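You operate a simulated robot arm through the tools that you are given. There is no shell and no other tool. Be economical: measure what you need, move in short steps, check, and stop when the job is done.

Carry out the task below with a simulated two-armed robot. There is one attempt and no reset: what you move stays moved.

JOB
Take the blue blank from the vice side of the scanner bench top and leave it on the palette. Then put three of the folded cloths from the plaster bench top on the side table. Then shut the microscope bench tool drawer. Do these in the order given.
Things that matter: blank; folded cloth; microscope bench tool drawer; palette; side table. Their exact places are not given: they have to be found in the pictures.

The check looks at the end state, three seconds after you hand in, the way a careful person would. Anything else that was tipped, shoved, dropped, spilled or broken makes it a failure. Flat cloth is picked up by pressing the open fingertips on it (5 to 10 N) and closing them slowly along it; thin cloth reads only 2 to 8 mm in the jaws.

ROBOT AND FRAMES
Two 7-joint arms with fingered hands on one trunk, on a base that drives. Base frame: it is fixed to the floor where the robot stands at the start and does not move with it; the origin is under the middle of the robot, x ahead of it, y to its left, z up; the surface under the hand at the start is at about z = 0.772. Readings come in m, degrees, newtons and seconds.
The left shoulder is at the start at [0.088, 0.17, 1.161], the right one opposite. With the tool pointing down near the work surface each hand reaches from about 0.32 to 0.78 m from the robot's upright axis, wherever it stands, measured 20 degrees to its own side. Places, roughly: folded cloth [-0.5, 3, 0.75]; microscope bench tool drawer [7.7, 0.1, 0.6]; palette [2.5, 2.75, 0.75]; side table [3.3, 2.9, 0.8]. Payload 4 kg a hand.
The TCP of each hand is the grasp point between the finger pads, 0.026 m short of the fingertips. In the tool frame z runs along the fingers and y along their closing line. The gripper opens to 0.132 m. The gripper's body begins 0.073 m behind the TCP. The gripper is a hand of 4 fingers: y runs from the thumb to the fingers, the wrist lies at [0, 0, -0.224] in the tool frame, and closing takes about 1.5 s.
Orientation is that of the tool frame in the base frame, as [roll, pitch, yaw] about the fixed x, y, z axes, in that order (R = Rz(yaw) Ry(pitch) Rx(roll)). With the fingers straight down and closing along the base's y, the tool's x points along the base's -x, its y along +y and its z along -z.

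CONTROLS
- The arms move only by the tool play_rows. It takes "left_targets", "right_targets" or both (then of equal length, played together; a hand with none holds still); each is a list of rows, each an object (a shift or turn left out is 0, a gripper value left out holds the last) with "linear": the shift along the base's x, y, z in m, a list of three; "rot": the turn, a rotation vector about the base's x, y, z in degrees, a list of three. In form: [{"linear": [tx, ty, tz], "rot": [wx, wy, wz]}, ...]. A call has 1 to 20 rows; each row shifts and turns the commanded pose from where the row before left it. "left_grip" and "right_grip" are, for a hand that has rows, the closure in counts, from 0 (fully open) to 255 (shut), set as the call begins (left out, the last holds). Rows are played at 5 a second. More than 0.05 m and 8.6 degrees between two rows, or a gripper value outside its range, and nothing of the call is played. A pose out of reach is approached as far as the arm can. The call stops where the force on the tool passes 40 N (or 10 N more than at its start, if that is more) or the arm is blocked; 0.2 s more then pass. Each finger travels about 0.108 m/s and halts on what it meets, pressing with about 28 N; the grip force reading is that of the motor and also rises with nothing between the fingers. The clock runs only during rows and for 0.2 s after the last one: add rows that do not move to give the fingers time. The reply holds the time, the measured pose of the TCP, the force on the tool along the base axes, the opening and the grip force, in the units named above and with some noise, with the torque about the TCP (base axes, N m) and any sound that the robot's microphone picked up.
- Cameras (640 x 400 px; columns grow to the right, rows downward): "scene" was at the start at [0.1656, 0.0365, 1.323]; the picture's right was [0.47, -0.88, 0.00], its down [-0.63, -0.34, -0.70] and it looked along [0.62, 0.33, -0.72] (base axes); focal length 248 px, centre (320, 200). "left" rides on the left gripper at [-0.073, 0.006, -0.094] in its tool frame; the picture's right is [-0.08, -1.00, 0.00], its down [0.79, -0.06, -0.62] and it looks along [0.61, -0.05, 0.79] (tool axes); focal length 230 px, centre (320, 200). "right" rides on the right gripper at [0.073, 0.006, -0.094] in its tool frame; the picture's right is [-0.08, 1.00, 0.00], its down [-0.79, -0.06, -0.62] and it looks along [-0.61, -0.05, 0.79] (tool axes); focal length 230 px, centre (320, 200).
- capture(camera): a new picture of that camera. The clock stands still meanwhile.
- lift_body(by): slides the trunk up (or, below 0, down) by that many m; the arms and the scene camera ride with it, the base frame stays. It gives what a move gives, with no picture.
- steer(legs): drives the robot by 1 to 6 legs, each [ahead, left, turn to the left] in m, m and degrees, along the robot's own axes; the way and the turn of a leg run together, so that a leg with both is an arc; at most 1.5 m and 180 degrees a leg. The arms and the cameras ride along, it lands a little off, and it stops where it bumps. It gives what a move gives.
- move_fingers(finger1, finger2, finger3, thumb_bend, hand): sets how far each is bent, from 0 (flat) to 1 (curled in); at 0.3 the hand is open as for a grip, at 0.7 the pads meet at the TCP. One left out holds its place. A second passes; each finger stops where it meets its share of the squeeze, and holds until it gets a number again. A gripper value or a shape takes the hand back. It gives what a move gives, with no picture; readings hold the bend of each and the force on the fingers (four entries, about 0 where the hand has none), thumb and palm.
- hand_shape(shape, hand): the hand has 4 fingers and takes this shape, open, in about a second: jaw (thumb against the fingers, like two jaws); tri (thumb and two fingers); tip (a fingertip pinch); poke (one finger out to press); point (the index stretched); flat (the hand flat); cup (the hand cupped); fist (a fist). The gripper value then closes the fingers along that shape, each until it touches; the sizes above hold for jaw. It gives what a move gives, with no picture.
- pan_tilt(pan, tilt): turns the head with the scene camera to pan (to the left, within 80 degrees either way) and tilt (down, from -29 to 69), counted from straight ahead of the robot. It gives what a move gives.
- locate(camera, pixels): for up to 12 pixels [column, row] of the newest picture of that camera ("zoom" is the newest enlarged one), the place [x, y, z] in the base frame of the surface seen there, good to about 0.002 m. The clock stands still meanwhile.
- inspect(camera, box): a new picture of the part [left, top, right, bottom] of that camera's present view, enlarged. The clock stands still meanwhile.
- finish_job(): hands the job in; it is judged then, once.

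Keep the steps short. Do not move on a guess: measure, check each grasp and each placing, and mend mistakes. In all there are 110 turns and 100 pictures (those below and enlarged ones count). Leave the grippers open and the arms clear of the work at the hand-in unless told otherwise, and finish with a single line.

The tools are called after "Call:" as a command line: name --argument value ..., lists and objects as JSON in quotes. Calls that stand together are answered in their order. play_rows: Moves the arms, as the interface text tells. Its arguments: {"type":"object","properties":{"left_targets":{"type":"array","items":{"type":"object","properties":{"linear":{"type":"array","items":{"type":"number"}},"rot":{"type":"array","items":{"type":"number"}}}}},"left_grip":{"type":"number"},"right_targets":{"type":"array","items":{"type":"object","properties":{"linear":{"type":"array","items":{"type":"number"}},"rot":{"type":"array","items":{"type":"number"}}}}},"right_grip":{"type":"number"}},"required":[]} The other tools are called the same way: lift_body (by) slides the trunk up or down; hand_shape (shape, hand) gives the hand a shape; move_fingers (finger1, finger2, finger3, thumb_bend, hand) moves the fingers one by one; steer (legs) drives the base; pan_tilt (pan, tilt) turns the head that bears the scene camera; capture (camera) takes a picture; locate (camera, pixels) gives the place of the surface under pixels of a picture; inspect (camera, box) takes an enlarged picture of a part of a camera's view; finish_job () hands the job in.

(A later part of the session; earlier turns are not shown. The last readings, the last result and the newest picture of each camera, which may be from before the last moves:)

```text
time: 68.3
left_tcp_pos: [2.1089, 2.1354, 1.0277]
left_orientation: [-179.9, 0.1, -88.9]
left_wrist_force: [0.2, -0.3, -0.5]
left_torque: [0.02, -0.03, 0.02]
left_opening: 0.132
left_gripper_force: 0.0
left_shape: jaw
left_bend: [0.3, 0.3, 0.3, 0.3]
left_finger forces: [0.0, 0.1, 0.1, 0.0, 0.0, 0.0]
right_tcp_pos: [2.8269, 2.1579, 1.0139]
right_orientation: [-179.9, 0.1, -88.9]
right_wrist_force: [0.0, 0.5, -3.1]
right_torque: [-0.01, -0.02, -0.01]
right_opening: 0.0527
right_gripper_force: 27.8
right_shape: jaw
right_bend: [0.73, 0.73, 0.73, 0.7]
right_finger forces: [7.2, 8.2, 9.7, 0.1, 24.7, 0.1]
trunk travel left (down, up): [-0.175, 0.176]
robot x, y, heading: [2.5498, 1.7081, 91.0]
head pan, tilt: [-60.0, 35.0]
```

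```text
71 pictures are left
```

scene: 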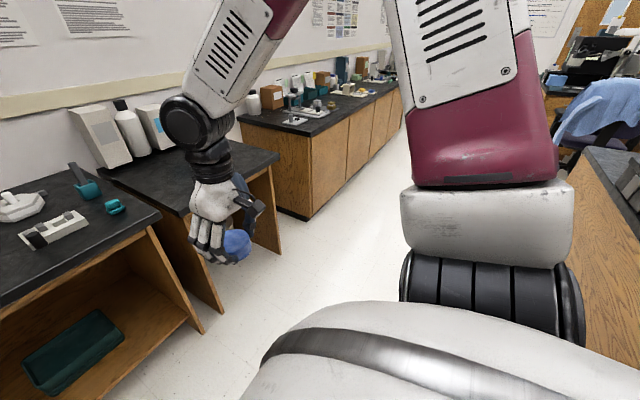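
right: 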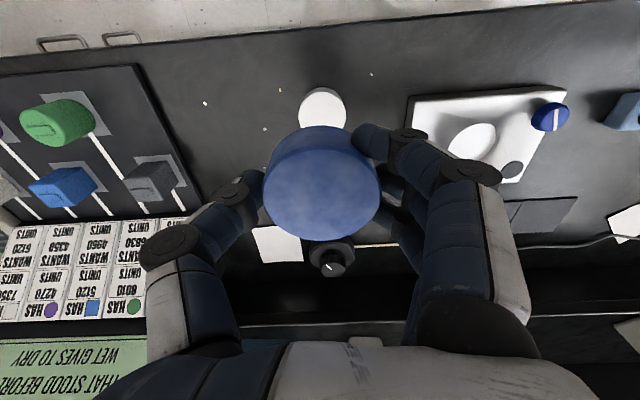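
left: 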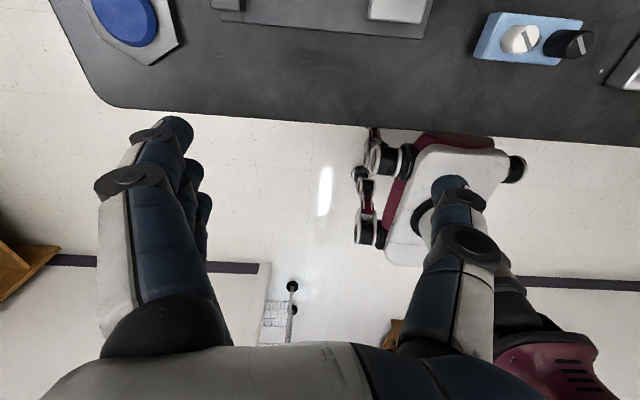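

The side table is the lower one at x≈3.1. I'll zoom in on the bench top to settle which object is the palette.

Call:
pan_tilt --pan 10 --tilt 35

Call:
inspect --camera "scene" --box '[270, 125, 460, 215]'

Call:
inspect --camera "scene" --box '[150, 120, 300, 200]'

Call:
inspect --camera "scene" --box '[430, 80, 640, 240]'

```text
time: 69.7
left_tcp_pos: [2.1093, 2.1352, 1.0283]
left_orientation: [-180.0, 0.1, -88.9]
left_wrist_force: [0.1, -0.3, -0.1]
left_torque: [0.04, 0.01, 0.01]
left_opening: 0.1319
left_gripper_force: 0.0
left_shape: jaw
left_bend: [0.3, 0.3, 0.3, 0.3]
left_finger forces: [0.0, 0.1, 0.0, 0.0, 0.0, 0.0]
right_tcp_pos: [2.8273, 2.1585, 1.0137]
right_orientation: [180.0, 0.1, -89.0]
right_wrist_force: [0.3, 0.6, -1.5]
right_torque: [-0.02, 0.0, 0.0]
right_opening: 0.0524
right_gripper_force: 27.9
right_shape: jaw
right_bend: [0.73, 0.73, 0.73, 0.7]
right_finger forces: [7.1, 8.3, 9.8, 0.1, 24.8, 0.0]
trunk travel left (down, up): [-0.175, 0.176]
robot x, y, heading: [2.5449, 1.7073, 90.8]
head pan, tilt: [10.0, 35.0]
```

```text
3.37 times, centred on (365, 170) of scene
```

zoom: 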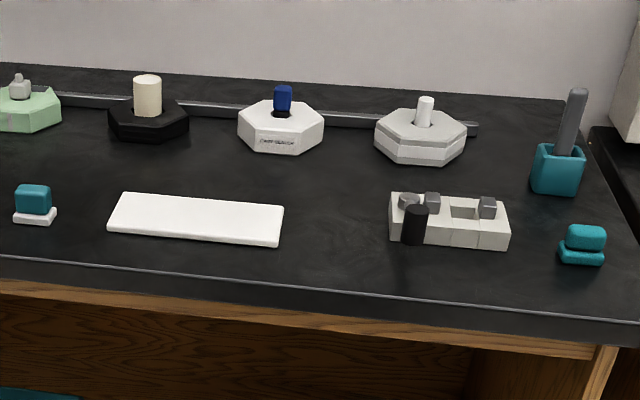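

```text
4.27 times, centred on (225, 160) of scene
```

zoom: 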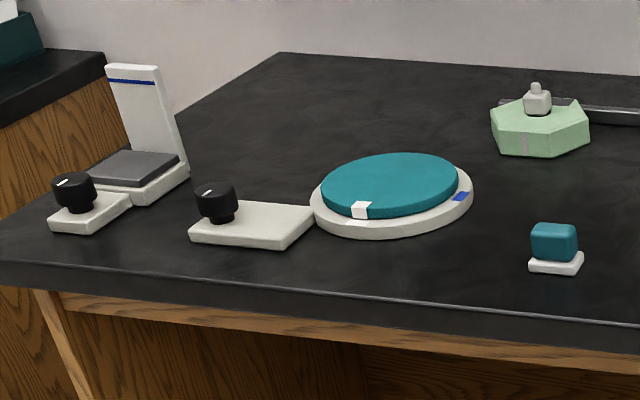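

```text
2.50 times, centred on (535, 160) of scene
```

zoom: 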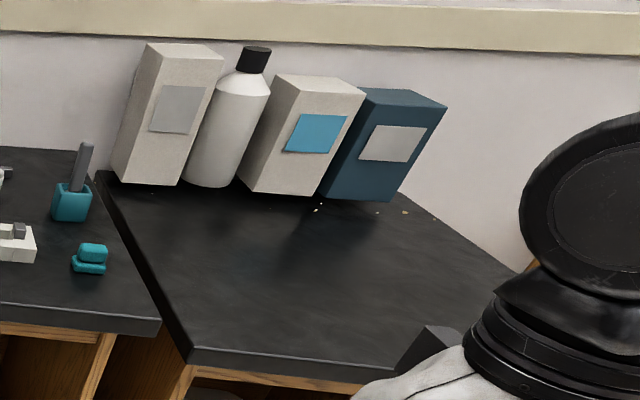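

The white slab is the palette, since it lies near the given spot. I'll measure it and the bench edge.

Call:
capture --camera "scene"

Call:
locate --camera "scene" --pixels '[[330, 175], [304, 177], [306, 170], [353, 172], [351, 181], [328, 186], [328, 199], [280, 172], [391, 174], [353, 148]]'

```text
67 pictures are left
```

scene: 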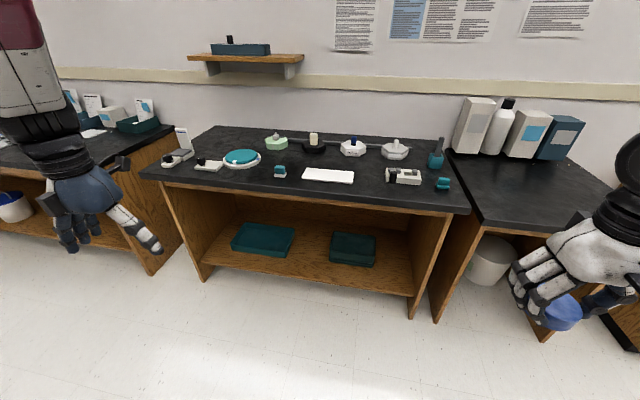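

```text
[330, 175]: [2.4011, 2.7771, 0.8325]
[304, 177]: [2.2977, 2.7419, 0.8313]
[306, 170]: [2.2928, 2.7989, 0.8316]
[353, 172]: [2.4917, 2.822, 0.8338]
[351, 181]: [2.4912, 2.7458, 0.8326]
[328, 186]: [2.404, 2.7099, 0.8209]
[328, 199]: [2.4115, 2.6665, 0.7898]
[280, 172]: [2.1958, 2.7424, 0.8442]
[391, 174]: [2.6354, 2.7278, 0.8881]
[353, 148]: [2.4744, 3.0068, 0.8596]
```

The slab spans x 2.29–2.49 and y 2.742–2.82 with its top at z 0.832; the bench edge is at y≈2.67. I'll raise the left hand a little, then drive to about (2.17, 2.2).

Call:
play_rows --left_targets '[{"linear": [0, 0, 0.04]}, {"linear": [0, 0, 0.04]}, {"linear": [0, 0, 0.04]}, {}]'

Call:
steer --legs '[[0, 0.375, -1], [0.49, 0, 0]]'

Call:
pan_tilt --pan -10 --tilt 50

Call:
capture --camera "scene"

Call:
capture --camera "right"

```text
time: 70.7
left_tcp_pos: [2.1096, 2.1355, 1.1478]
left_orientation: [-180.0, 0.0, -88.9]
left_wrist_force: [-0.6, 0.9, -0.4]
left_torque: [-0.03, 0.01, 0.0]
left_opening: 0.1319
left_gripper_force: 0.1
left_shape: jaw
left_bend: [0.3, 0.3, 0.3, 0.3]
left_finger forces: [0.1, 0.0, 0.0, 0.0, 0.0, 0.0]
right_tcp_pos: [2.8271, 2.1585, 1.0133]
right_orientation: [-180.0, 0.0, -88.9]
right_wrist_force: [-0.9, -0.6, -2.4]
right_torque: [0.0, 0.01, 0.01]
right_opening: 0.0525
right_gripper_force: 28.0
right_shape: jaw
right_bend: [0.73, 0.73, 0.73, 0.7]
right_finger forces: [7.3, 8.3, 9.8, 0.0, 24.8, 0.1]
trunk travel left (down, up): [-0.175, 0.176]
robot x, y, heading: [2.5502, 1.7105, 90.8]
head pan, tilt: [10.0, 35.0]
```

```text
time: 77.0
left_tcp_pos: [1.7512, 2.6326, 1.1479]
left_orientation: [179.9, 0.0, -90.3]
left_wrist_force: [0.3, 0.2, 0.6]
left_torque: [-0.03, 0.02, -0.04]
left_opening: 0.1316
left_gripper_force: 0.0
left_shape: jaw
left_bend: [0.3, 0.3, 0.3, 0.3]
left_finger forces: [0.1, 0.0, 0.0, 0.0, 0.2, 0.0]
right_tcp_pos: [2.4685, 2.6403, 1.0136]
right_orientation: [-180.0, -0.1, -90.2]
right_wrist_force: [0.5, 1.1, -1.5]
right_torque: [-0.06, -0.03, 0.02]
right_opening: 0.053
right_gripper_force: 27.3
right_shape: jaw
right_bend: [0.73, 0.73, 0.73, 0.7]
right_finger forces: [7.1, 8.4, 9.8, 0.1, 24.9, 0.0]
trunk travel left (down, up): [-0.175, 0.176]
robot x, y, heading: [2.1807, 2.1894, 90.0]
head pan, tilt: [10.0, 35.0]
```

```text
time: 77.8
left_tcp_pos: [1.7507, 2.6323, 1.1474]
left_orientation: [180.0, 0.0, -90.2]
left_wrist_force: [-0.3, 0.5, 0.3]
left_torque: [-0.02, 0.0, 0.01]
left_opening: 0.1318
left_gripper_force: 0.1
left_shape: jaw
left_bend: [0.3, 0.3, 0.3, 0.3]
left_finger forces: [0.0, 0.0, 0.0, 0.1, 0.0, 0.0]
right_tcp_pos: [2.4704, 2.6392, 1.0143]
right_orientation: [180.0, 0.0, -90.2]
right_wrist_force: [-1.3, -0.2, -1.9]
right_torque: [-0.01, 0.0, -0.01]
right_opening: 0.0528
right_gripper_force: 28.0
right_shape: jaw
right_bend: [0.73, 0.73, 0.73, 0.7]
right_finger forces: [7.3, 8.2, 9.8, 0.1, 24.8, 0.1]
trunk travel left (down, up): [-0.175, 0.176]
robot x, y, heading: [2.1769, 2.1909, 89.8]
head pan, tilt: [-10.0, 50.0]
```

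```text
66 pictures are left
```

scene: 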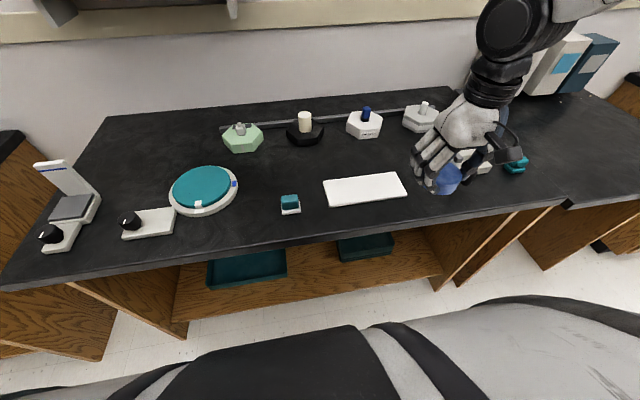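

```text
65 pictures are left
```

right: 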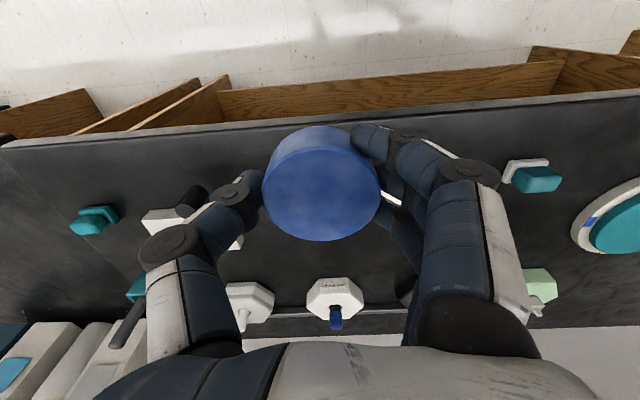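

I'll re-measure the slab in this view.

Call:
locate --camera "scene" --pixels '[[365, 189], [328, 183], [333, 204], [400, 176], [403, 194], [440, 192], [450, 163]]'

```text
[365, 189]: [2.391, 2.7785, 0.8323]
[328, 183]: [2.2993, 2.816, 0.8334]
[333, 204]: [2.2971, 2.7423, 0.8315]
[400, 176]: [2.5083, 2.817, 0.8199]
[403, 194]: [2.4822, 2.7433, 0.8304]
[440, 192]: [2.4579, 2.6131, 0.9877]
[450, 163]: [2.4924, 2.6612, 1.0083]
```

The slab centre is (2.39, 2.779). I'll move the blank over it, lower to about 2 cm above, and check.

Call:
play_rows --right_targets '[{"linear": [-0.02, 0.035, 0]}, {"linear": [-0.02, 0.035, 0]}, {"linear": [-0.02, 0.035, 0]}, {"linear": [-0.019, 0.035, 0]}, {"linear": [0, 0, -0.04]}, {"linear": [0, 0, -0.04]}, {"linear": [0, 0, -0.04]}, {"linear": [0, 0, -0.01]}, {}]'

Call:
capture --camera "scene"

```text
time: 79.8
left_tcp_pos: [1.751, 2.6317, 1.147]
left_orientation: [180.0, 0.0, -90.4]
left_wrist_force: [0.2, -0.4, 0.5]
left_torque: [-0.01, 0.01, 0.01]
left_opening: 0.1319
left_gripper_force: 0.0
left_shape: jaw
left_bend: [0.3, 0.3, 0.3, 0.3]
left_finger forces: [0.1, 0.1, 0.1, 0.0, 0.0, 0.0]
right_tcp_pos: [2.3888, 2.778, 0.8829]
right_orientation: [180.0, 0.1, -90.1]
right_wrist_force: [0.7, 0.2, -2.3]
right_torque: [0.0, 0.0, 0.0]
right_opening: 0.0524
right_gripper_force: 27.5
right_shape: jaw
right_bend: [0.74, 0.73, 0.73, 0.7]
right_finger forces: [7.3, 8.3, 10.0, 0.0, 24.9, 0.0]
trunk travel left (down, up): [-0.175, 0.176]
robot x, y, heading: [2.1781, 2.1914, 89.8]
head pan, tilt: [-10.0, 50.0]
```

```text
64 pictures are left
```

scene: 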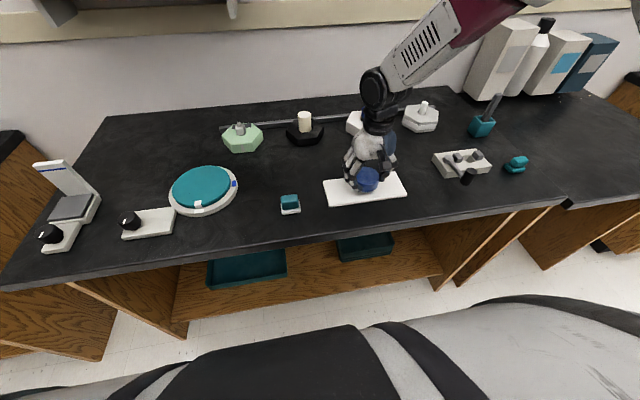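

The blank is over the slab. I'll lower in small steps until light contact shows.

Call:
play_rows --right_targets '[{"linear": [0, 0, -0.006]}, {"linear": [0, 0, -0.005]}, {"linear": [0, 0, -0.003]}, {"linear": [0, 0, -0.002]}, {}]'

```text
time: 81.0
left_tcp_pos: [1.752, 2.6324, 1.1487]
left_orientation: [-180.0, 0.0, -90.3]
left_wrist_force: [0.1, -0.9, -1.5]
left_torque: [0.03, -0.03, -0.01]
left_opening: 0.1318
left_gripper_force: 0.1
left_shape: jaw
left_bend: [0.3, 0.3, 0.3, 0.3]
left_finger forces: [0.1, 0.0, 0.1, 0.0, 0.0, 0.1]
right_tcp_pos: [2.3894, 2.7796, 0.8665]
right_orientation: [180.0, -0.1, -90.1]
right_wrist_force: [0.3, 0.1, -2.0]
right_torque: [0.02, -0.05, -0.04]
right_opening: 0.0522
right_gripper_force: 28.1
right_shape: jaw
right_bend: [0.74, 0.73, 0.73, 0.7]
right_finger forces: [7.4, 8.3, 10.1, 0.1, 24.9, 0.0]
trunk travel left (down, up): [-0.175, 0.176]
robot x, y, heading: [2.1774, 2.1911, 89.7]
head pan, tilt: [-10.0, 50.0]
```

Call:
play_rows --right_targets '[{"linear": [0, 0, -0.0015]}, {"linear": [0, 0, -0.0015]}, {}]'

```text
time: 81.8
left_tcp_pos: [1.7504, 2.6317, 1.1481]
left_orientation: [179.9, 0.0, -90.4]
left_wrist_force: [-0.6, 0.4, 0.1]
left_torque: [0.0, 0.0, 0.0]
left_opening: 0.1319
left_gripper_force: 0.1
left_shape: jaw
left_bend: [0.3, 0.3, 0.3, 0.3]
left_finger forces: [0.0, 0.0, 0.0, 0.0, 0.0, 0.1]
right_tcp_pos: [2.3893, 2.7801, 0.8644]
right_orientation: [180.0, 0.1, -90.2]
right_wrist_force: [1.4, -0.1, 0.2]
right_torque: [0.05, 0.03, -0.02]
right_opening: 0.0522
right_gripper_force: 28.0
right_shape: jaw
right_bend: [0.74, 0.73, 0.73, 0.7]
right_finger forces: [7.4, 8.5, 10.1, 0.1, 25.1, 0.0]
trunk travel left (down, up): [-0.175, 0.176]
robot x, y, heading: [2.1802, 2.193, 89.7]
head pan, tilt: [-10.0, 50.0]
```

The force reading dropped to about zero (from −2 N), so the blank rests on the slab. I'll open slowly and rise.

Call:
play_rows --right_targets '[{}, {}, {}]' --right_grip 110

Call:
play_rows --right_targets '[{}, {}, {}, {}, {}, {}]' --right_grip 20

Call:
play_rows --right_targets '[{"linear": [0, 0, 0.02]}, {"linear": [0, 0, 0.04]}, {"linear": [0, 0, 0.04]}, {"linear": [0, 0, 0.04]}, {"linear": [0, -0.04, 0.02]}, {"linear": [0.03, -0.04, 0.02]}, {"linear": [0.04, -0.04, 0]}, {}]'

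Call:
capture --camera "scene"

```text
time: 82.6
left_tcp_pos: [1.7486, 2.6337, 1.1475]
left_orientation: [179.9, 0.1, -90.4]
left_wrist_force: [-0.1, 0.9, 0.1]
left_torque: [-0.02, 0.01, 0.02]
left_opening: 0.132
left_gripper_force: 0.0
left_shape: jaw
left_bend: [0.3, 0.3, 0.3, 0.3]
left_finger forces: [0.0, 0.1, 0.0, 0.1, 0.1, 0.0]
right_tcp_pos: [2.389, 2.7802, 0.8634]
right_orientation: [-180.0, 0.0, -90.1]
right_wrist_force: [0.6, 0.1, -0.7]
right_torque: [0.01, 0.0, 0.0]
right_opening: 0.0742
right_gripper_force: 0.1
right_shape: jaw
right_bend: [0.72, 0.72, 0.72, 0.7]
right_finger forces: [0.0, 0.1, 0.0, 0.0, 0.0, 0.0]
trunk travel left (down, up): [-0.175, 0.176]
robot x, y, heading: [2.1784, 2.1928, 89.8]
head pan, tilt: [-10.0, 50.0]
```

```text
time: 84.0
left_tcp_pos: [1.7502, 2.6326, 1.1478]
left_orientation: [-179.9, 0.1, -90.3]
left_wrist_force: [0.3, -0.6, 0.9]
left_torque: [-0.01, -0.02, 0.01]
left_opening: 0.1318
left_gripper_force: 0.1
left_shape: jaw
left_bend: [0.3, 0.3, 0.3, 0.3]
left_finger forces: [0.0, 0.0, 0.0, 0.0, 0.1, 0.0]
right_tcp_pos: [2.3889, 2.78, 0.8639]
right_orientation: [180.0, 0.1, -90.2]
right_wrist_force: [0.2, -0.1, -0.7]
right_torque: [-0.02, -0.01, 0.02]
right_opening: 0.1215
right_gripper_force: 0.1
right_shape: jaw
right_bend: [0.45, 0.45, 0.45, 0.41]
right_finger forces: [0.0, 0.0, 0.0, 0.0, 0.0, 0.0]
trunk travel left (down, up): [-0.175, 0.176]
robot x, y, heading: [2.1771, 2.1947, 89.7]
head pan, tilt: [-10.0, 50.0]
```

```text
refused: row 6 steps farther than a row can; nothing moved
```

```text
63 pictures are left
```

scene: 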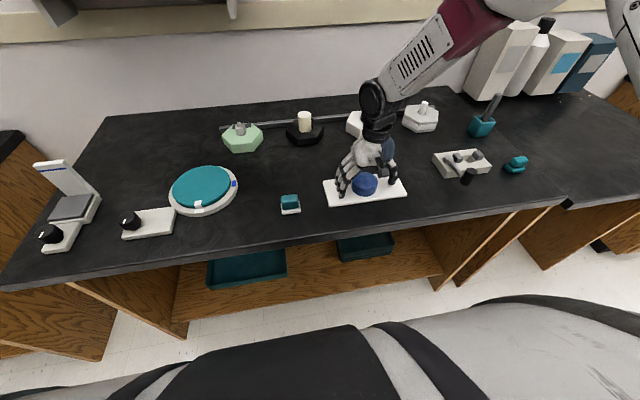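

One row was too long, so nothing moved. I'll repeat the lift with shorter rows.

Call:
play_rows --right_targets '[{"linear": [0, 0, 0.02]}, {"linear": [0, 0, 0.04]}, {"linear": [0, 0, 0.04]}, {"linear": [0, 0, 0.04]}, {"linear": [0, -0.03, 0.02]}, {"linear": [0.02, -0.03, 0.02]}, {"linear": [0.02, -0.03, 0]}, {"linear": [0.02, -0.03, 0]}, {}]'

Call:
capture --camera "scene"

Call:
locate --camera "scene" --pixels '[[365, 183], [365, 175], [352, 183], [378, 183]]'

```text
time: 86.0
left_tcp_pos: [1.75, 2.6336, 1.1478]
left_orientation: [180.0, 0.0, -90.3]
left_wrist_force: [-0.2, -0.2, -0.1]
left_torque: [0.01, -0.01, 0.01]
left_opening: 0.1318
left_gripper_force: 0.0
left_shape: jaw
left_bend: [0.3, 0.3, 0.3, 0.3]
left_finger forces: [0.0, 0.0, 0.0, 0.0, 0.0, 0.0]
right_tcp_pos: [2.4509, 2.6585, 1.0442]
right_orientation: [-180.0, 0.0, -90.2]
right_wrist_force: [-0.3, 1.5, -0.8]
right_torque: [-0.01, 0.05, -0.05]
right_opening: 0.1214
right_gripper_force: 0.1
right_shape: jaw
right_bend: [0.45, 0.45, 0.45, 0.41]
right_finger forces: [0.0, 0.0, 0.0, 0.0, 0.1, 0.0]
trunk travel left (down, up): [-0.175, 0.176]
robot x, y, heading: [2.1785, 2.1953, 89.7]
head pan, tilt: [-10.0, 50.0]
```

```text
62 pictures are left
```

scene: 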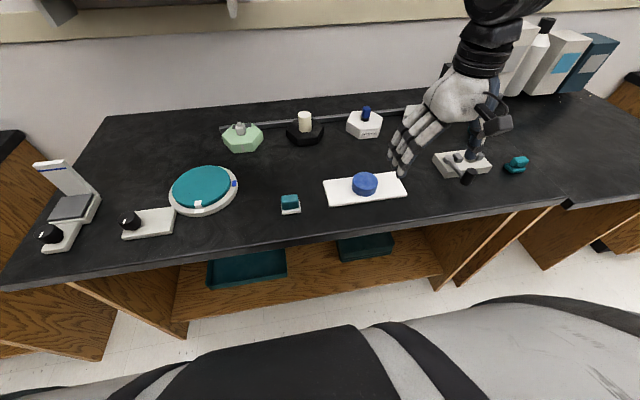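

```text
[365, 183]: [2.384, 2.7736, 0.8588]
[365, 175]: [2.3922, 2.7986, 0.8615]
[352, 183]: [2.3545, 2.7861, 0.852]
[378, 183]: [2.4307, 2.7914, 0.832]
```

The blank sits on the palette. Now for the cloths: I'll back off, drive left to the plaster bench and look.

Call:
steer --legs '[[-0.4, 0, 0], [0, 1.2, 0], [0, 0.9, 0]]'

Call:
pan_tilt --pan 5 --tilt 32

Call:
capture --camera "scene"

```text
time: 106.8
left_tcp_pos: [-0.3541, 2.2406, 1.1472]
left_orientation: [180.0, 0.0, -90.0]
left_wrist_force: [0.3, 0.9, -0.3]
left_torque: [-0.02, 0.0, 0.01]
left_opening: 0.1317
left_gripper_force: 0.1
left_shape: jaw
left_bend: [0.3, 0.3, 0.3, 0.3]
left_finger forces: [0.1, 0.0, 0.0, 0.0, 0.0, 0.0]
right_tcp_pos: [0.3451, 2.271, 1.0436]
right_orientation: [-180.0, 0.1, -90.0]
right_wrist_force: [0.0, 0.6, -0.4]
right_torque: [0.02, -0.01, -0.02]
right_opening: 0.1214
right_gripper_force: 0.0
right_shape: jaw
right_bend: [0.45, 0.45, 0.45, 0.41]
right_finger forces: [0.1, 0.1, 0.0, 0.0, 0.1, 0.0]
trunk travel left (down, up): [-0.175, 0.176]
robot x, y, heading: [0.0759, 1.8034, 89.9]
head pan, tilt: [-10.0, 50.0]
```

```text
time: 107.6
left_tcp_pos: [-0.3548, 2.2411, 1.1478]
left_orientation: [-179.9, 0.0, -90.0]
left_wrist_force: [-0.7, -0.7, -0.4]
left_torque: [0.02, 0.02, 0.05]
left_opening: 0.1318
left_gripper_force: 0.1
left_shape: jaw
left_bend: [0.3, 0.3, 0.3, 0.3]
left_finger forces: [0.1, 0.0, 0.1, 0.0, 0.0, 0.1]
right_tcp_pos: [0.3459, 2.2711, 1.0442]
right_orientation: [180.0, 0.1, -90.0]
right_wrist_force: [0.4, -0.4, 0.1]
right_torque: [-0.01, 0.01, 0.02]
right_opening: 0.1214
right_gripper_force: 0.0
right_shape: jaw
right_bend: [0.45, 0.45, 0.45, 0.41]
right_finger forces: [0.1, 0.0, 0.1, 0.0, 0.0, 0.0]
trunk travel left (down, up): [-0.175, 0.176]
robot x, y, heading: [0.0784, 1.8023, 89.9]
head pan, tilt: [5.0, 32.0]
```

```text
61 pictures are left
```

scene: 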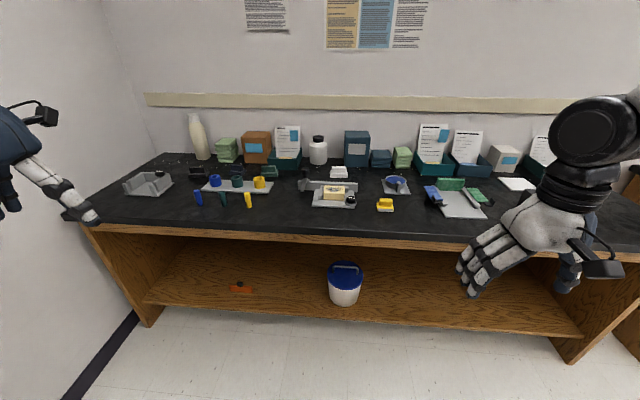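

Call:
inspect --camera "scene" --box '[170, 105, 300, 210]'

Call:
inspect --camera "scene" --box '[330, 115, 550, 225]'

Call:
locate --camera "scene" --pixels '[[226, 141], [228, 158], [215, 155], [237, 155], [402, 151], [403, 165], [381, 153], [395, 160], [411, 162], [515, 184], [450, 183], [470, 205]]'

```text
3.81 times, centred on (235, 158) of scene
```

zoom: 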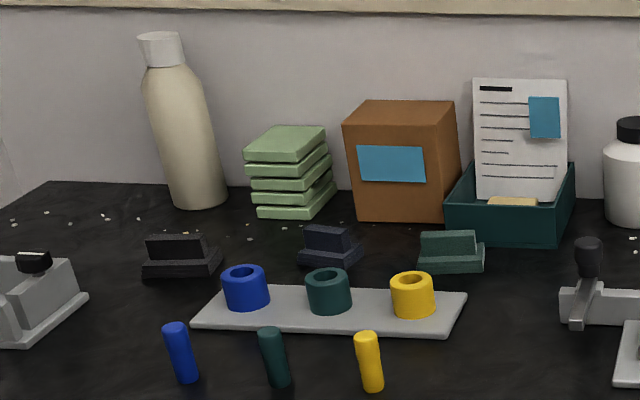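

```text
2.91 times, centred on (440, 170) of scene
```

zoom: 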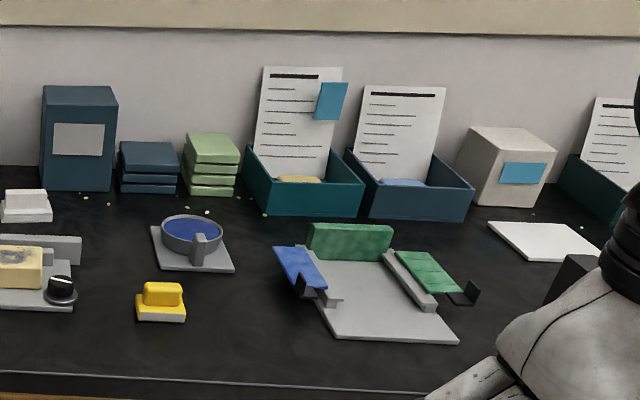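

```text
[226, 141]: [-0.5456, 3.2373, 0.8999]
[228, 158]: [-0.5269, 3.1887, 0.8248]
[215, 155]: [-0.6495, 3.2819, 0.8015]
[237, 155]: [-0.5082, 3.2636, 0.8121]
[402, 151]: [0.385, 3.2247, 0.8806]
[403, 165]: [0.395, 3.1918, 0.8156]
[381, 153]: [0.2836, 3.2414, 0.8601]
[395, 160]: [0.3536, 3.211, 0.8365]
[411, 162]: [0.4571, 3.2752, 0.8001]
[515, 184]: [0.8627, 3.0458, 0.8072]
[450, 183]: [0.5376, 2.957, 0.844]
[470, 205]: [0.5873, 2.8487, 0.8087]
```

Green folded cloths are stacked at about (-0.54, 3.24), with the top at z 0.90 near the back of the bench. I need to get close, so I'll drive nearer and check clearances with the left camera.

Call:
steer --legs '[[0, 0.42, 0], [0.4, 0, 0]]'

Call:
pan_tilt --pan 8 --tilt 35

Call:
capture --camera "scene"

Call:
capture --camera "left"

```text
time: 113.9
left_tcp_pos: [-0.774, 2.6425, 1.1485]
left_orientation: [-179.9, 0.0, -89.9]
left_wrist_force: [-0.7, 0.7, -0.7]
left_torque: [-0.01, -0.02, 0.02]
left_opening: 0.1318
left_gripper_force: 0.0
left_shape: jaw
left_bend: [0.3, 0.3, 0.3, 0.3]
left_finger forces: [0.1, 0.0, 0.0, 0.0, 0.1, 0.0]
right_tcp_pos: [-0.0732, 2.6723, 1.0445]
right_orientation: [-179.9, 0.0, -89.9]
right_wrist_force: [-0.3, 0.2, 0.0]
right_torque: [-0.02, -0.01, -0.03]
right_opening: 0.1214
right_gripper_force: 0.0
right_shape: jaw
right_bend: [0.45, 0.45, 0.45, 0.41]
right_finger forces: [0.1, 0.1, 0.0, 0.1, 0.0, 0.0]
trunk travel left (down, up): [-0.175, 0.176]
robot x, y, heading: [-0.344, 2.2051, 89.8]
head pan, tilt: [5.0, 32.0]
```

```text
time: 114.5
left_tcp_pos: [-0.7735, 2.6415, 1.1478]
left_orientation: [180.0, 0.0, -90.0]
left_wrist_force: [-0.8, 0.5, 0.0]
left_torque: [0.0, 0.01, 0.0]
left_opening: 0.1321
left_gripper_force: 0.1
left_shape: jaw
left_bend: [0.3, 0.3, 0.3, 0.3]
left_finger forces: [0.0, 0.0, 0.0, 0.0, 0.0, 0.1]
right_tcp_pos: [-0.0733, 2.6721, 1.0446]
right_orientation: [180.0, 0.1, -89.9]
right_wrist_force: [0.6, 0.7, -0.5]
right_torque: [0.01, 0.04, 0.01]
right_opening: 0.1212
right_gripper_force: 0.0
right_shape: jaw
right_bend: [0.45, 0.45, 0.45, 0.41]
right_finger forces: [0.0, 0.0, 0.0, 0.0, 0.0, 0.1]
trunk travel left (down, up): [-0.175, 0.176]
robot x, y, heading: [-0.3421, 2.2062, 90.1]
head pan, tilt: [8.0, 35.0]
```

```text
58 pictures are left
```

scene: 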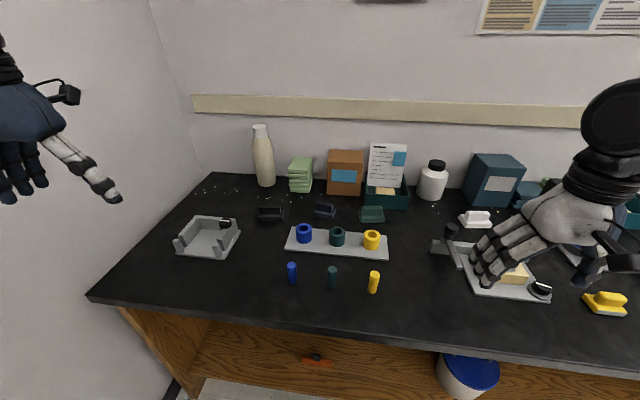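

```text
57 pictures are left
```

left: 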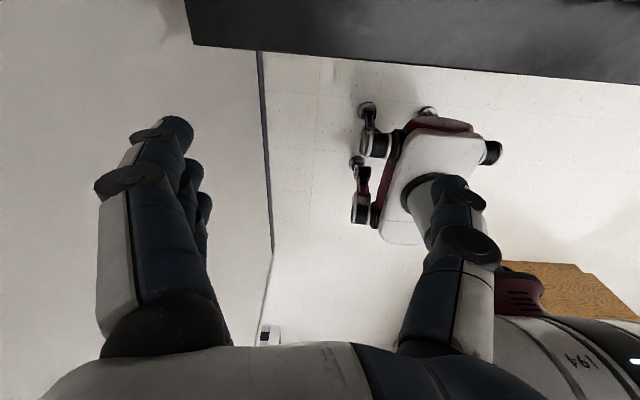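

Call:
locate --camera "left" --pixels '[[440, 125], [425, 108], [367, 108], [470, 125], [500, 152], [450, 65], [460, 90], [360, 220]]'

Call:
inspect --camera "scene" --box '[245, 110, 425, 225]'

Call:
locate --camera "scene" --pixels '[[300, 160], [291, 170], [308, 170], [312, 162], [300, 168], [300, 190], [263, 170], [345, 155], [330, 160], [325, 205], [345, 300], [305, 225]]'

```text
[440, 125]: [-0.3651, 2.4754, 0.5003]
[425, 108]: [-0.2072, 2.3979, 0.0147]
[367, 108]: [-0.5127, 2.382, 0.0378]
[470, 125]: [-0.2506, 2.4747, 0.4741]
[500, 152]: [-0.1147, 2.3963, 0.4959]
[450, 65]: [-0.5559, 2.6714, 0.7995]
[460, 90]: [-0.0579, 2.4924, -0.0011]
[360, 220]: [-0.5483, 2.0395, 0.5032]
```

```text
3.48 times, centred on (335, 168) of scene
```

zoom: 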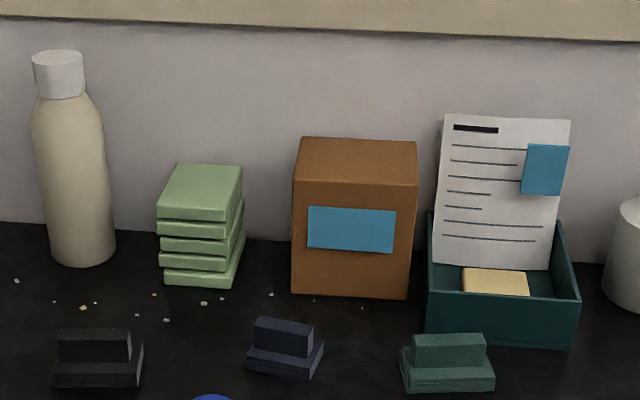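

```text
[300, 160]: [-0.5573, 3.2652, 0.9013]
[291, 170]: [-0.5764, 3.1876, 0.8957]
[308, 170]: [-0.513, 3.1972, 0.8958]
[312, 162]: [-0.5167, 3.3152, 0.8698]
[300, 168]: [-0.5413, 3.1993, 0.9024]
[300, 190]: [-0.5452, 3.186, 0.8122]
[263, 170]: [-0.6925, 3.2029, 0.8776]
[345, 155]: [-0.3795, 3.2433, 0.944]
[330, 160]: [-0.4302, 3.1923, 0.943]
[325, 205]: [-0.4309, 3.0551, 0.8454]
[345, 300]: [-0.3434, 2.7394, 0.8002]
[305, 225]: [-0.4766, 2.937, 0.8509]
```

The base front is 0.27 m ahead of its axis and the bench edge is at y 2.67, so I can advance about 0.17 m. The stack has five layers of about 2 cm: x −0.585…−0.51, front at y 3.187, top at z 0.902. I'll creep forward and bring the left hand, tilted forward, near the stack.

Call:
steer --legs '[[0.17, 0.02, 0]]'

Call:
play_rows --left_targets '[{"linear": [0.03, 0, 0], "rot": [8, 0, 0]}, {"linear": [0.04, 0, 0], "rot": [8, 0, 0]}, {"linear": [0.04, 0, 0], "rot": [8, 0, 0]}, {"linear": [0.04, 0.02, 0], "rot": [4, 0, 0]}, {"linear": [0.04, 0.02, -0.01]}, {"linear": [0.035, 0.03, 0]}, {"linear": [0, 0.04, 0]}, {"linear": [0, 0.04, 0]}, {}]' --left_grip 60

Call:
capture --camera "scene"

Call:
capture --camera "left"

```text
time: 116.0
left_tcp_pos: [-0.7937, 2.8137, 1.1485]
left_orientation: [180.0, 0.0, -90.1]
left_wrist_force: [-0.2, 0.3, 0.1]
left_torque: [-0.02, -0.03, 0.0]
left_opening: 0.1321
left_gripper_force: 0.1
left_shape: jaw
left_bend: [0.3, 0.3, 0.3, 0.3]
left_finger forces: [0.1, 0.2, 0.0, 0.1, 0.0, 0.0]
right_tcp_pos: [-0.0936, 2.8444, 1.0428]
right_orientation: [180.0, 0.1, -90.0]
right_wrist_force: [0.2, 0.3, 0.1]
right_torque: [0.0, 0.0, -0.02]
right_opening: 0.1217
right_gripper_force: 0.1
right_shape: jaw
right_bend: [0.45, 0.45, 0.45, 0.41]
right_finger forces: [0.0, 0.0, 0.0, 0.0, 0.0, 0.1]
trunk travel left (down, up): [-0.175, 0.176]
robot x, y, heading: [-0.3637, 2.3785, 90.0]
head pan, tilt: [8.0, 35.0]
```

```text
time: 118.0
left_tcp_pos: [-0.6323, 3.0123, 1.1032]
left_orientation: [179.9, 28.2, -90.1]
left_wrist_force: [-0.3, 0.2, 0.8]
left_torque: [0.03, 0.03, 0.0]
left_opening: 0.1013
left_gripper_force: 0.1
left_shape: jaw
left_bend: [0.62, 0.62, 0.62, 0.58]
left_finger forces: [0.0, 0.0, 0.1, 0.0, 0.0, 0.0]
left hand out of reach, approached as far as the arm can: row 2, 3, 4, 5
right_tcp_pos: [-0.0932, 2.8418, 1.0438]
right_orientation: [-179.9, 0.0, -90.0]
right_wrist_force: [0.3, -0.6, 0.9]
right_torque: [0.03, 0.01, 0.01]
right_opening: 0.1214
right_gripper_force: 0.0
right_shape: jaw
right_bend: [0.45, 0.45, 0.45, 0.41]
right_finger forces: [0.0, 0.0, 0.0, 0.0, 0.1, 0.0]
trunk travel left (down, up): [-0.175, 0.176]
robot x, y, heading: [-0.364, 2.3741, 90.0]
head pan, tilt: [8.0, 35.0]
```

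```text
55 pictures are left
```

scene: 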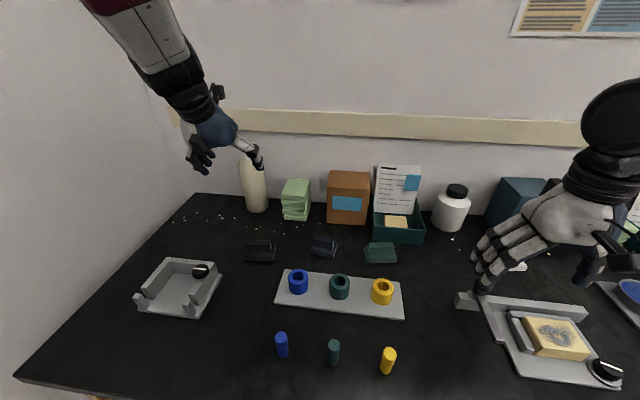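

```text
54 pictures are left
```

left: 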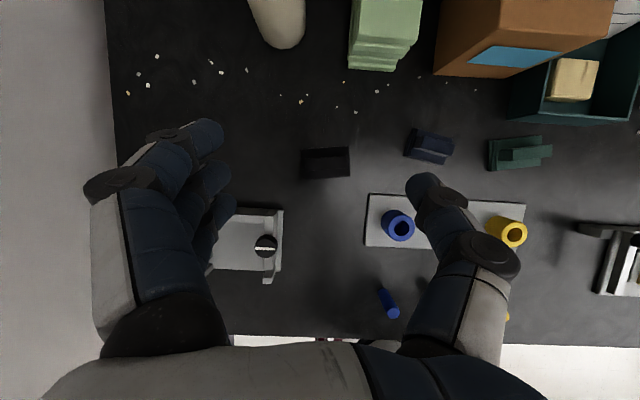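

The hand is near. I'll measure the stack from both views.

Call:
inspect --camera "left" --box '[220, 0, 460, 150]'

Call:
locate --camera "left" --pixels '[[385, 15], [352, 30], [415, 30], [385, 32], [385, 4], [415, 8], [356, 8], [303, 20], [437, 30]]'

Call:
locate --camera "scene" --pixels '[[296, 185], [285, 192], [306, 192], [289, 181], [308, 181], [298, 180], [265, 195], [329, 195]]'

```text
2.67 times, centred on (340, 75) of left
```

zoom: 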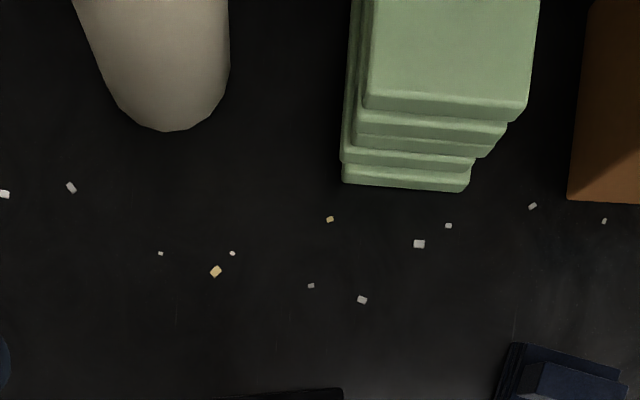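

```text
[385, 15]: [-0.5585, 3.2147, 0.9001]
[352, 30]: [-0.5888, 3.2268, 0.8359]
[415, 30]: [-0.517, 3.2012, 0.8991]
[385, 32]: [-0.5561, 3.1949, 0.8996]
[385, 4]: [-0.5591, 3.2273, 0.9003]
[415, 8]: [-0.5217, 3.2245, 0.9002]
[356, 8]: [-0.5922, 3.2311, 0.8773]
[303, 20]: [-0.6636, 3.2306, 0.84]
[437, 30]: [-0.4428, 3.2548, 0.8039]
```

```text
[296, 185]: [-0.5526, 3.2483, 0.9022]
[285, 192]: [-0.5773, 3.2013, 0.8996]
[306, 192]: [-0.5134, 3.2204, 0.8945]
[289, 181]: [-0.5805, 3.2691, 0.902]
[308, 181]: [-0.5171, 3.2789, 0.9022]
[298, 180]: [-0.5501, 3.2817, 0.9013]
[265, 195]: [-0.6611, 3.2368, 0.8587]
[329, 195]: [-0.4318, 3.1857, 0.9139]
```

The top cloth spans x −0.583…−0.513 from y 3.19 on; the bottle edge is at x≈−0.66 and the box at −0.43. I'll move the hand above the stack's front.

Call:
play_rows --left_targets '[{"linear": [0.028, 0.03, -0.02]}, {"linear": [0.028, 0.03, -0.02]}, {"linear": [0.028, 0.03, -0.02]}, {"linear": [0, 0.04, -0.02]}, {"linear": [0, 0.04, -0.02]}, {}]'

Call:
capture --camera "left"

```text
time: 119.4
left_tcp_pos: [-0.5495, 3.1792, 1.0029]
left_orientation: [180.0, 28.1, -90.1]
left_wrist_force: [-0.6, 1.2, -0.5]
left_torque: [-0.02, -0.05, -0.03]
left_opening: 0.1014
left_gripper_force: 0.1
left_shape: jaw
left_bend: [0.62, 0.62, 0.62, 0.58]
left_finger forces: [0.0, 0.0, 0.1, 0.0, 0.1, 0.1]
right_tcp_pos: [-0.0934, 2.8418, 1.0449]
right_orientation: [179.9, 0.1, -90.0]
right_wrist_force: [0.1, 0.4, 0.4]
right_torque: [0.0, 0.01, -0.01]
right_opening: 0.1219
right_gripper_force: 0.0
right_shape: jaw
right_bend: [0.45, 0.45, 0.45, 0.41]
right_finger forces: [0.0, 0.0, 0.0, 0.0, 0.1, 0.0]
trunk travel left (down, up): [-0.175, 0.176]
robot x, y, heading: [-0.3632, 2.3784, 89.9]
head pan, tilt: [8.0, 35.0]
```

```text
52 pictures are left
```

left: 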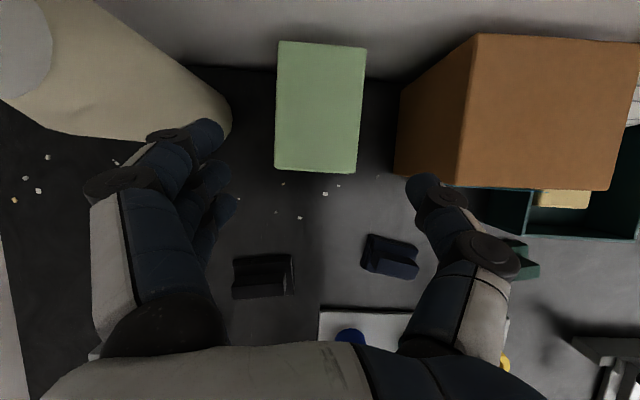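

Reach is fine. The fingers look close to the bottle, so I'll measure the bottle, the fingers and the box.

Call:
locate --camera "left" --pixels '[[30, 40], [100, 60], [180, 90], [228, 112], [215, 128], [100, 185], [160, 135], [320, 50], [320, 160], [279, 100], [361, 100], [398, 170]]'

```text
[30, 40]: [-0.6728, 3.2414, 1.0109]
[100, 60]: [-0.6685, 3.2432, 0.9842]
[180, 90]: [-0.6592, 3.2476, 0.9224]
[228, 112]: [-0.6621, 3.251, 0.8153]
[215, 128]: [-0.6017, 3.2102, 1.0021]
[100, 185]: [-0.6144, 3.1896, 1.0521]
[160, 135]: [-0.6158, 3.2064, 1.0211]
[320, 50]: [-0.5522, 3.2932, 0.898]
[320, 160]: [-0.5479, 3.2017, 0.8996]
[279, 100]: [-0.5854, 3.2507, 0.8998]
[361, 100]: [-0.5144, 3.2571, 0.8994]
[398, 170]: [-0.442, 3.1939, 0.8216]
```

Clearances are adequate (bottle about 2.5 cm from the fingers). I'll narrow the hand a little and come down over the top cloth's sides.

Call:
play_rows --left_targets '[{"linear": [0, 0.023, -0.02]}, {"linear": [0, 0.023, -0.02]}, {"linear": [0, 0, -0.02]}, {"linear": [0, 0, -0.015]}, {"linear": [0, 0, -0.01]}, {}]' --left_grip 75

Call:
capture --camera "left"

Call:
inspect --camera "scene" --box '[220, 120, 380, 230]'

```text
time: 120.8
left_tcp_pos: [-0.5504, 3.2272, 0.9177]
left_orientation: [180.0, 27.9, -90.0]
left_wrist_force: [0.1, 0.7, -0.4]
left_torque: [-0.01, -0.01, 0.02]
left_opening: 0.0933
left_gripper_force: 0.1
left_shape: jaw
left_bend: [0.67, 0.67, 0.67, 0.63]
left_finger forces: [0.0, 0.0, 0.1, 0.1, 0.1, 0.0]
right_tcp_pos: [-0.0937, 2.8426, 1.0445]
right_orientation: [-180.0, 0.1, -90.0]
right_wrist_force: [-1.2, 0.7, 0.0]
right_torque: [0.02, -0.03, 0.01]
right_opening: 0.1215
right_gripper_force: 0.2
right_shape: jaw
right_bend: [0.45, 0.45, 0.45, 0.41]
right_finger forces: [0.0, 0.1, 0.0, 0.0, 0.1, 0.0]
trunk travel left (down, up): [-0.175, 0.176]
robot x, y, heading: [-0.3627, 2.3733, 90.0]
head pan, tilt: [8.0, 35.0]
```

```text
51 pictures are left
```

left: 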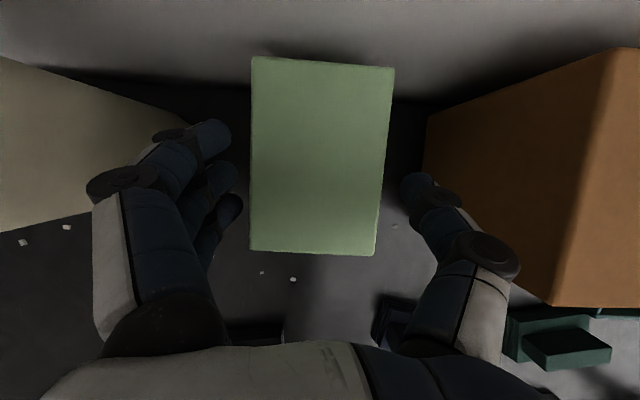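

```text
3.64 times, centred on (300, 175) of scene
```

zoom: 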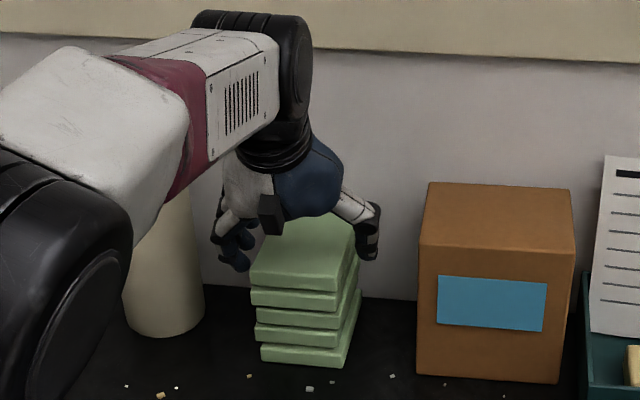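

The hand straddles the top cloth. I'll check the fingertip heights before closing.

Call:
locate --camera "left" --pixels '[[217, 125], [225, 168], [236, 198], [238, 205], [418, 180], [408, 190], [320, 240], [254, 240], [375, 240]]'

Call:
play_rows --left_targets '[{}, {}, {}]' --left_grip 105

```text
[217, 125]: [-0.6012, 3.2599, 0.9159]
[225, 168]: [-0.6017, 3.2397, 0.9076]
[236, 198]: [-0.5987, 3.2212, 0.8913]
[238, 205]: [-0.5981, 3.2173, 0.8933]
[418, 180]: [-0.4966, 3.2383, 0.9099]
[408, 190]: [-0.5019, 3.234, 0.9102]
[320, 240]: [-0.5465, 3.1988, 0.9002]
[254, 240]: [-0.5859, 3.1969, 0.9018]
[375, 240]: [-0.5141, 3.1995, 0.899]
```

```text
time: 121.6
left_tcp_pos: [-0.5508, 3.2268, 0.9178]
left_orientation: [180.0, 28.0, -90.0]
left_wrist_force: [-0.1, 0.7, 0.3]
left_torque: [0.02, 0.01, -0.01]
left_opening: 0.0781
left_gripper_force: 0.0
left_shape: jaw
left_bend: [0.71, 0.71, 0.71, 0.7]
left_finger forces: [0.1, 0.0, 0.0, 0.0, 0.0, 0.1]
right_tcp_pos: [-0.0935, 2.8419, 1.0426]
right_orientation: [179.9, 0.1, -90.0]
right_wrist_force: [0.3, -0.7, 0.9]
right_torque: [0.0, -0.04, 0.03]
right_opening: 0.1215
right_gripper_force: 0.0
right_shape: jaw
right_bend: [0.45, 0.45, 0.45, 0.41]
right_finger forces: [0.0, 0.0, 0.0, 0.1, 0.1, 0.0]
trunk travel left (down, up): [-0.175, 0.176]
robot x, y, heading: [-0.3659, 2.3717, 90.1]
head pan, tilt: [8.0, 35.0]
```

No contact yet. The thumb tip grips only marginally, so I'll lower 4 mm more and close slowly.

Call:
play_rows --left_targets '[{"linear": [0, 0, -0.004]}, {}]'

Call:
play_rows --left_targets '[{}, {}, {}, {}]' --left_grip 125

Call:
play_rows --left_targets '[{}, {}, {}, {}]' --left_grip 145

Call:
capture --camera "left"

```text
time: 122.2
left_tcp_pos: [-0.5501, 3.2262, 0.9137]
left_orientation: [179.9, 27.9, -90.0]
left_wrist_force: [-0.6, 0.7, 0.8]
left_torque: [-0.01, -0.01, 0.01]
left_opening: 0.0783
left_gripper_force: 0.1
left_shape: jaw
left_bend: [0.71, 0.71, 0.71, 0.7]
left_finger forces: [0.0, 0.1, 0.0, 0.1, 0.0, 0.1]
right_tcp_pos: [-0.0929, 2.842, 1.0429]
right_orientation: [-180.0, 0.1, -90.0]
right_wrist_force: [0.5, 0.6, 0.3]
right_torque: [0.02, 0.02, -0.01]
right_opening: 0.1217
right_gripper_force: 0.1
right_shape: jaw
right_bend: [0.45, 0.45, 0.45, 0.41]
right_finger forces: [0.0, 0.0, 0.1, 0.1, 0.0, 0.1]
trunk travel left (down, up): [-0.175, 0.176]
robot x, y, heading: [-0.3639, 2.3724, 90.1]
head pan, tilt: [8.0, 35.0]
```

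```text
time: 123.2
left_tcp_pos: [-0.5506, 3.2264, 0.9135]
left_orientation: [-180.0, 28.0, -90.0]
left_wrist_force: [0.5, -0.1, -0.4]
left_torque: [-0.01, 0.01, 0.03]
left_opening: 0.0683
left_gripper_force: 0.0
left_shape: jaw
left_bend: [0.72, 0.72, 0.72, 0.7]
left_finger forces: [0.0, 0.0, 0.0, 0.0, 0.1, 0.1]
right_tcp_pos: [-0.0937, 2.8425, 1.0434]
right_orientation: [179.9, 0.2, -90.0]
right_wrist_force: [0.1, 1.4, -1.0]
right_torque: [-0.02, 0.02, 0.02]
right_opening: 0.1217
right_gripper_force: 0.1
right_shape: jaw
right_bend: [0.45, 0.45, 0.45, 0.41]
right_finger forces: [0.0, 0.1, 0.0, 0.0, 0.1, 0.1]
trunk travel left (down, up): [-0.175, 0.176]
robot x, y, heading: [-0.3623, 2.3748, 90.3]
head pan, tilt: [8.0, 35.0]
```

```text
time: 124.2
left_tcp_pos: [-0.5502, 3.2267, 0.9115]
left_orientation: [179.9, 28.1, -90.0]
left_wrist_force: [-0.3, -0.2, -0.4]
left_torque: [-0.01, 0.05, 0.02]
left_opening: 0.0575
left_gripper_force: 0.0
left_shape: jaw
left_bend: [0.73, 0.73, 0.73, 0.7]
left_finger forces: [0.0, 0.0, 0.0, 0.1, 0.0, 0.0]
right_tcp_pos: [-0.0935, 2.842, 1.0444]
right_orientation: [-180.0, 0.1, -90.0]
right_wrist_force: [0.2, 0.7, 0.8]
right_torque: [-0.02, 0.04, 0.01]
right_opening: 0.1215
right_gripper_force: 0.2
right_shape: jaw
right_bend: [0.45, 0.45, 0.45, 0.41]
right_finger forces: [0.1, 0.0, 0.0, 0.0, 0.1, 0.0]
trunk travel left (down, up): [-0.175, 0.176]
robot x, y, heading: [-0.3672, 2.3778, 90.1]
head pan, tilt: [8.0, 35.0]
```

```text
49 pictures are left
```

left: 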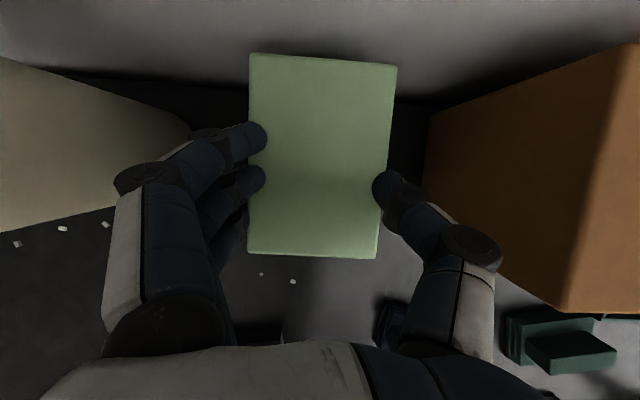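

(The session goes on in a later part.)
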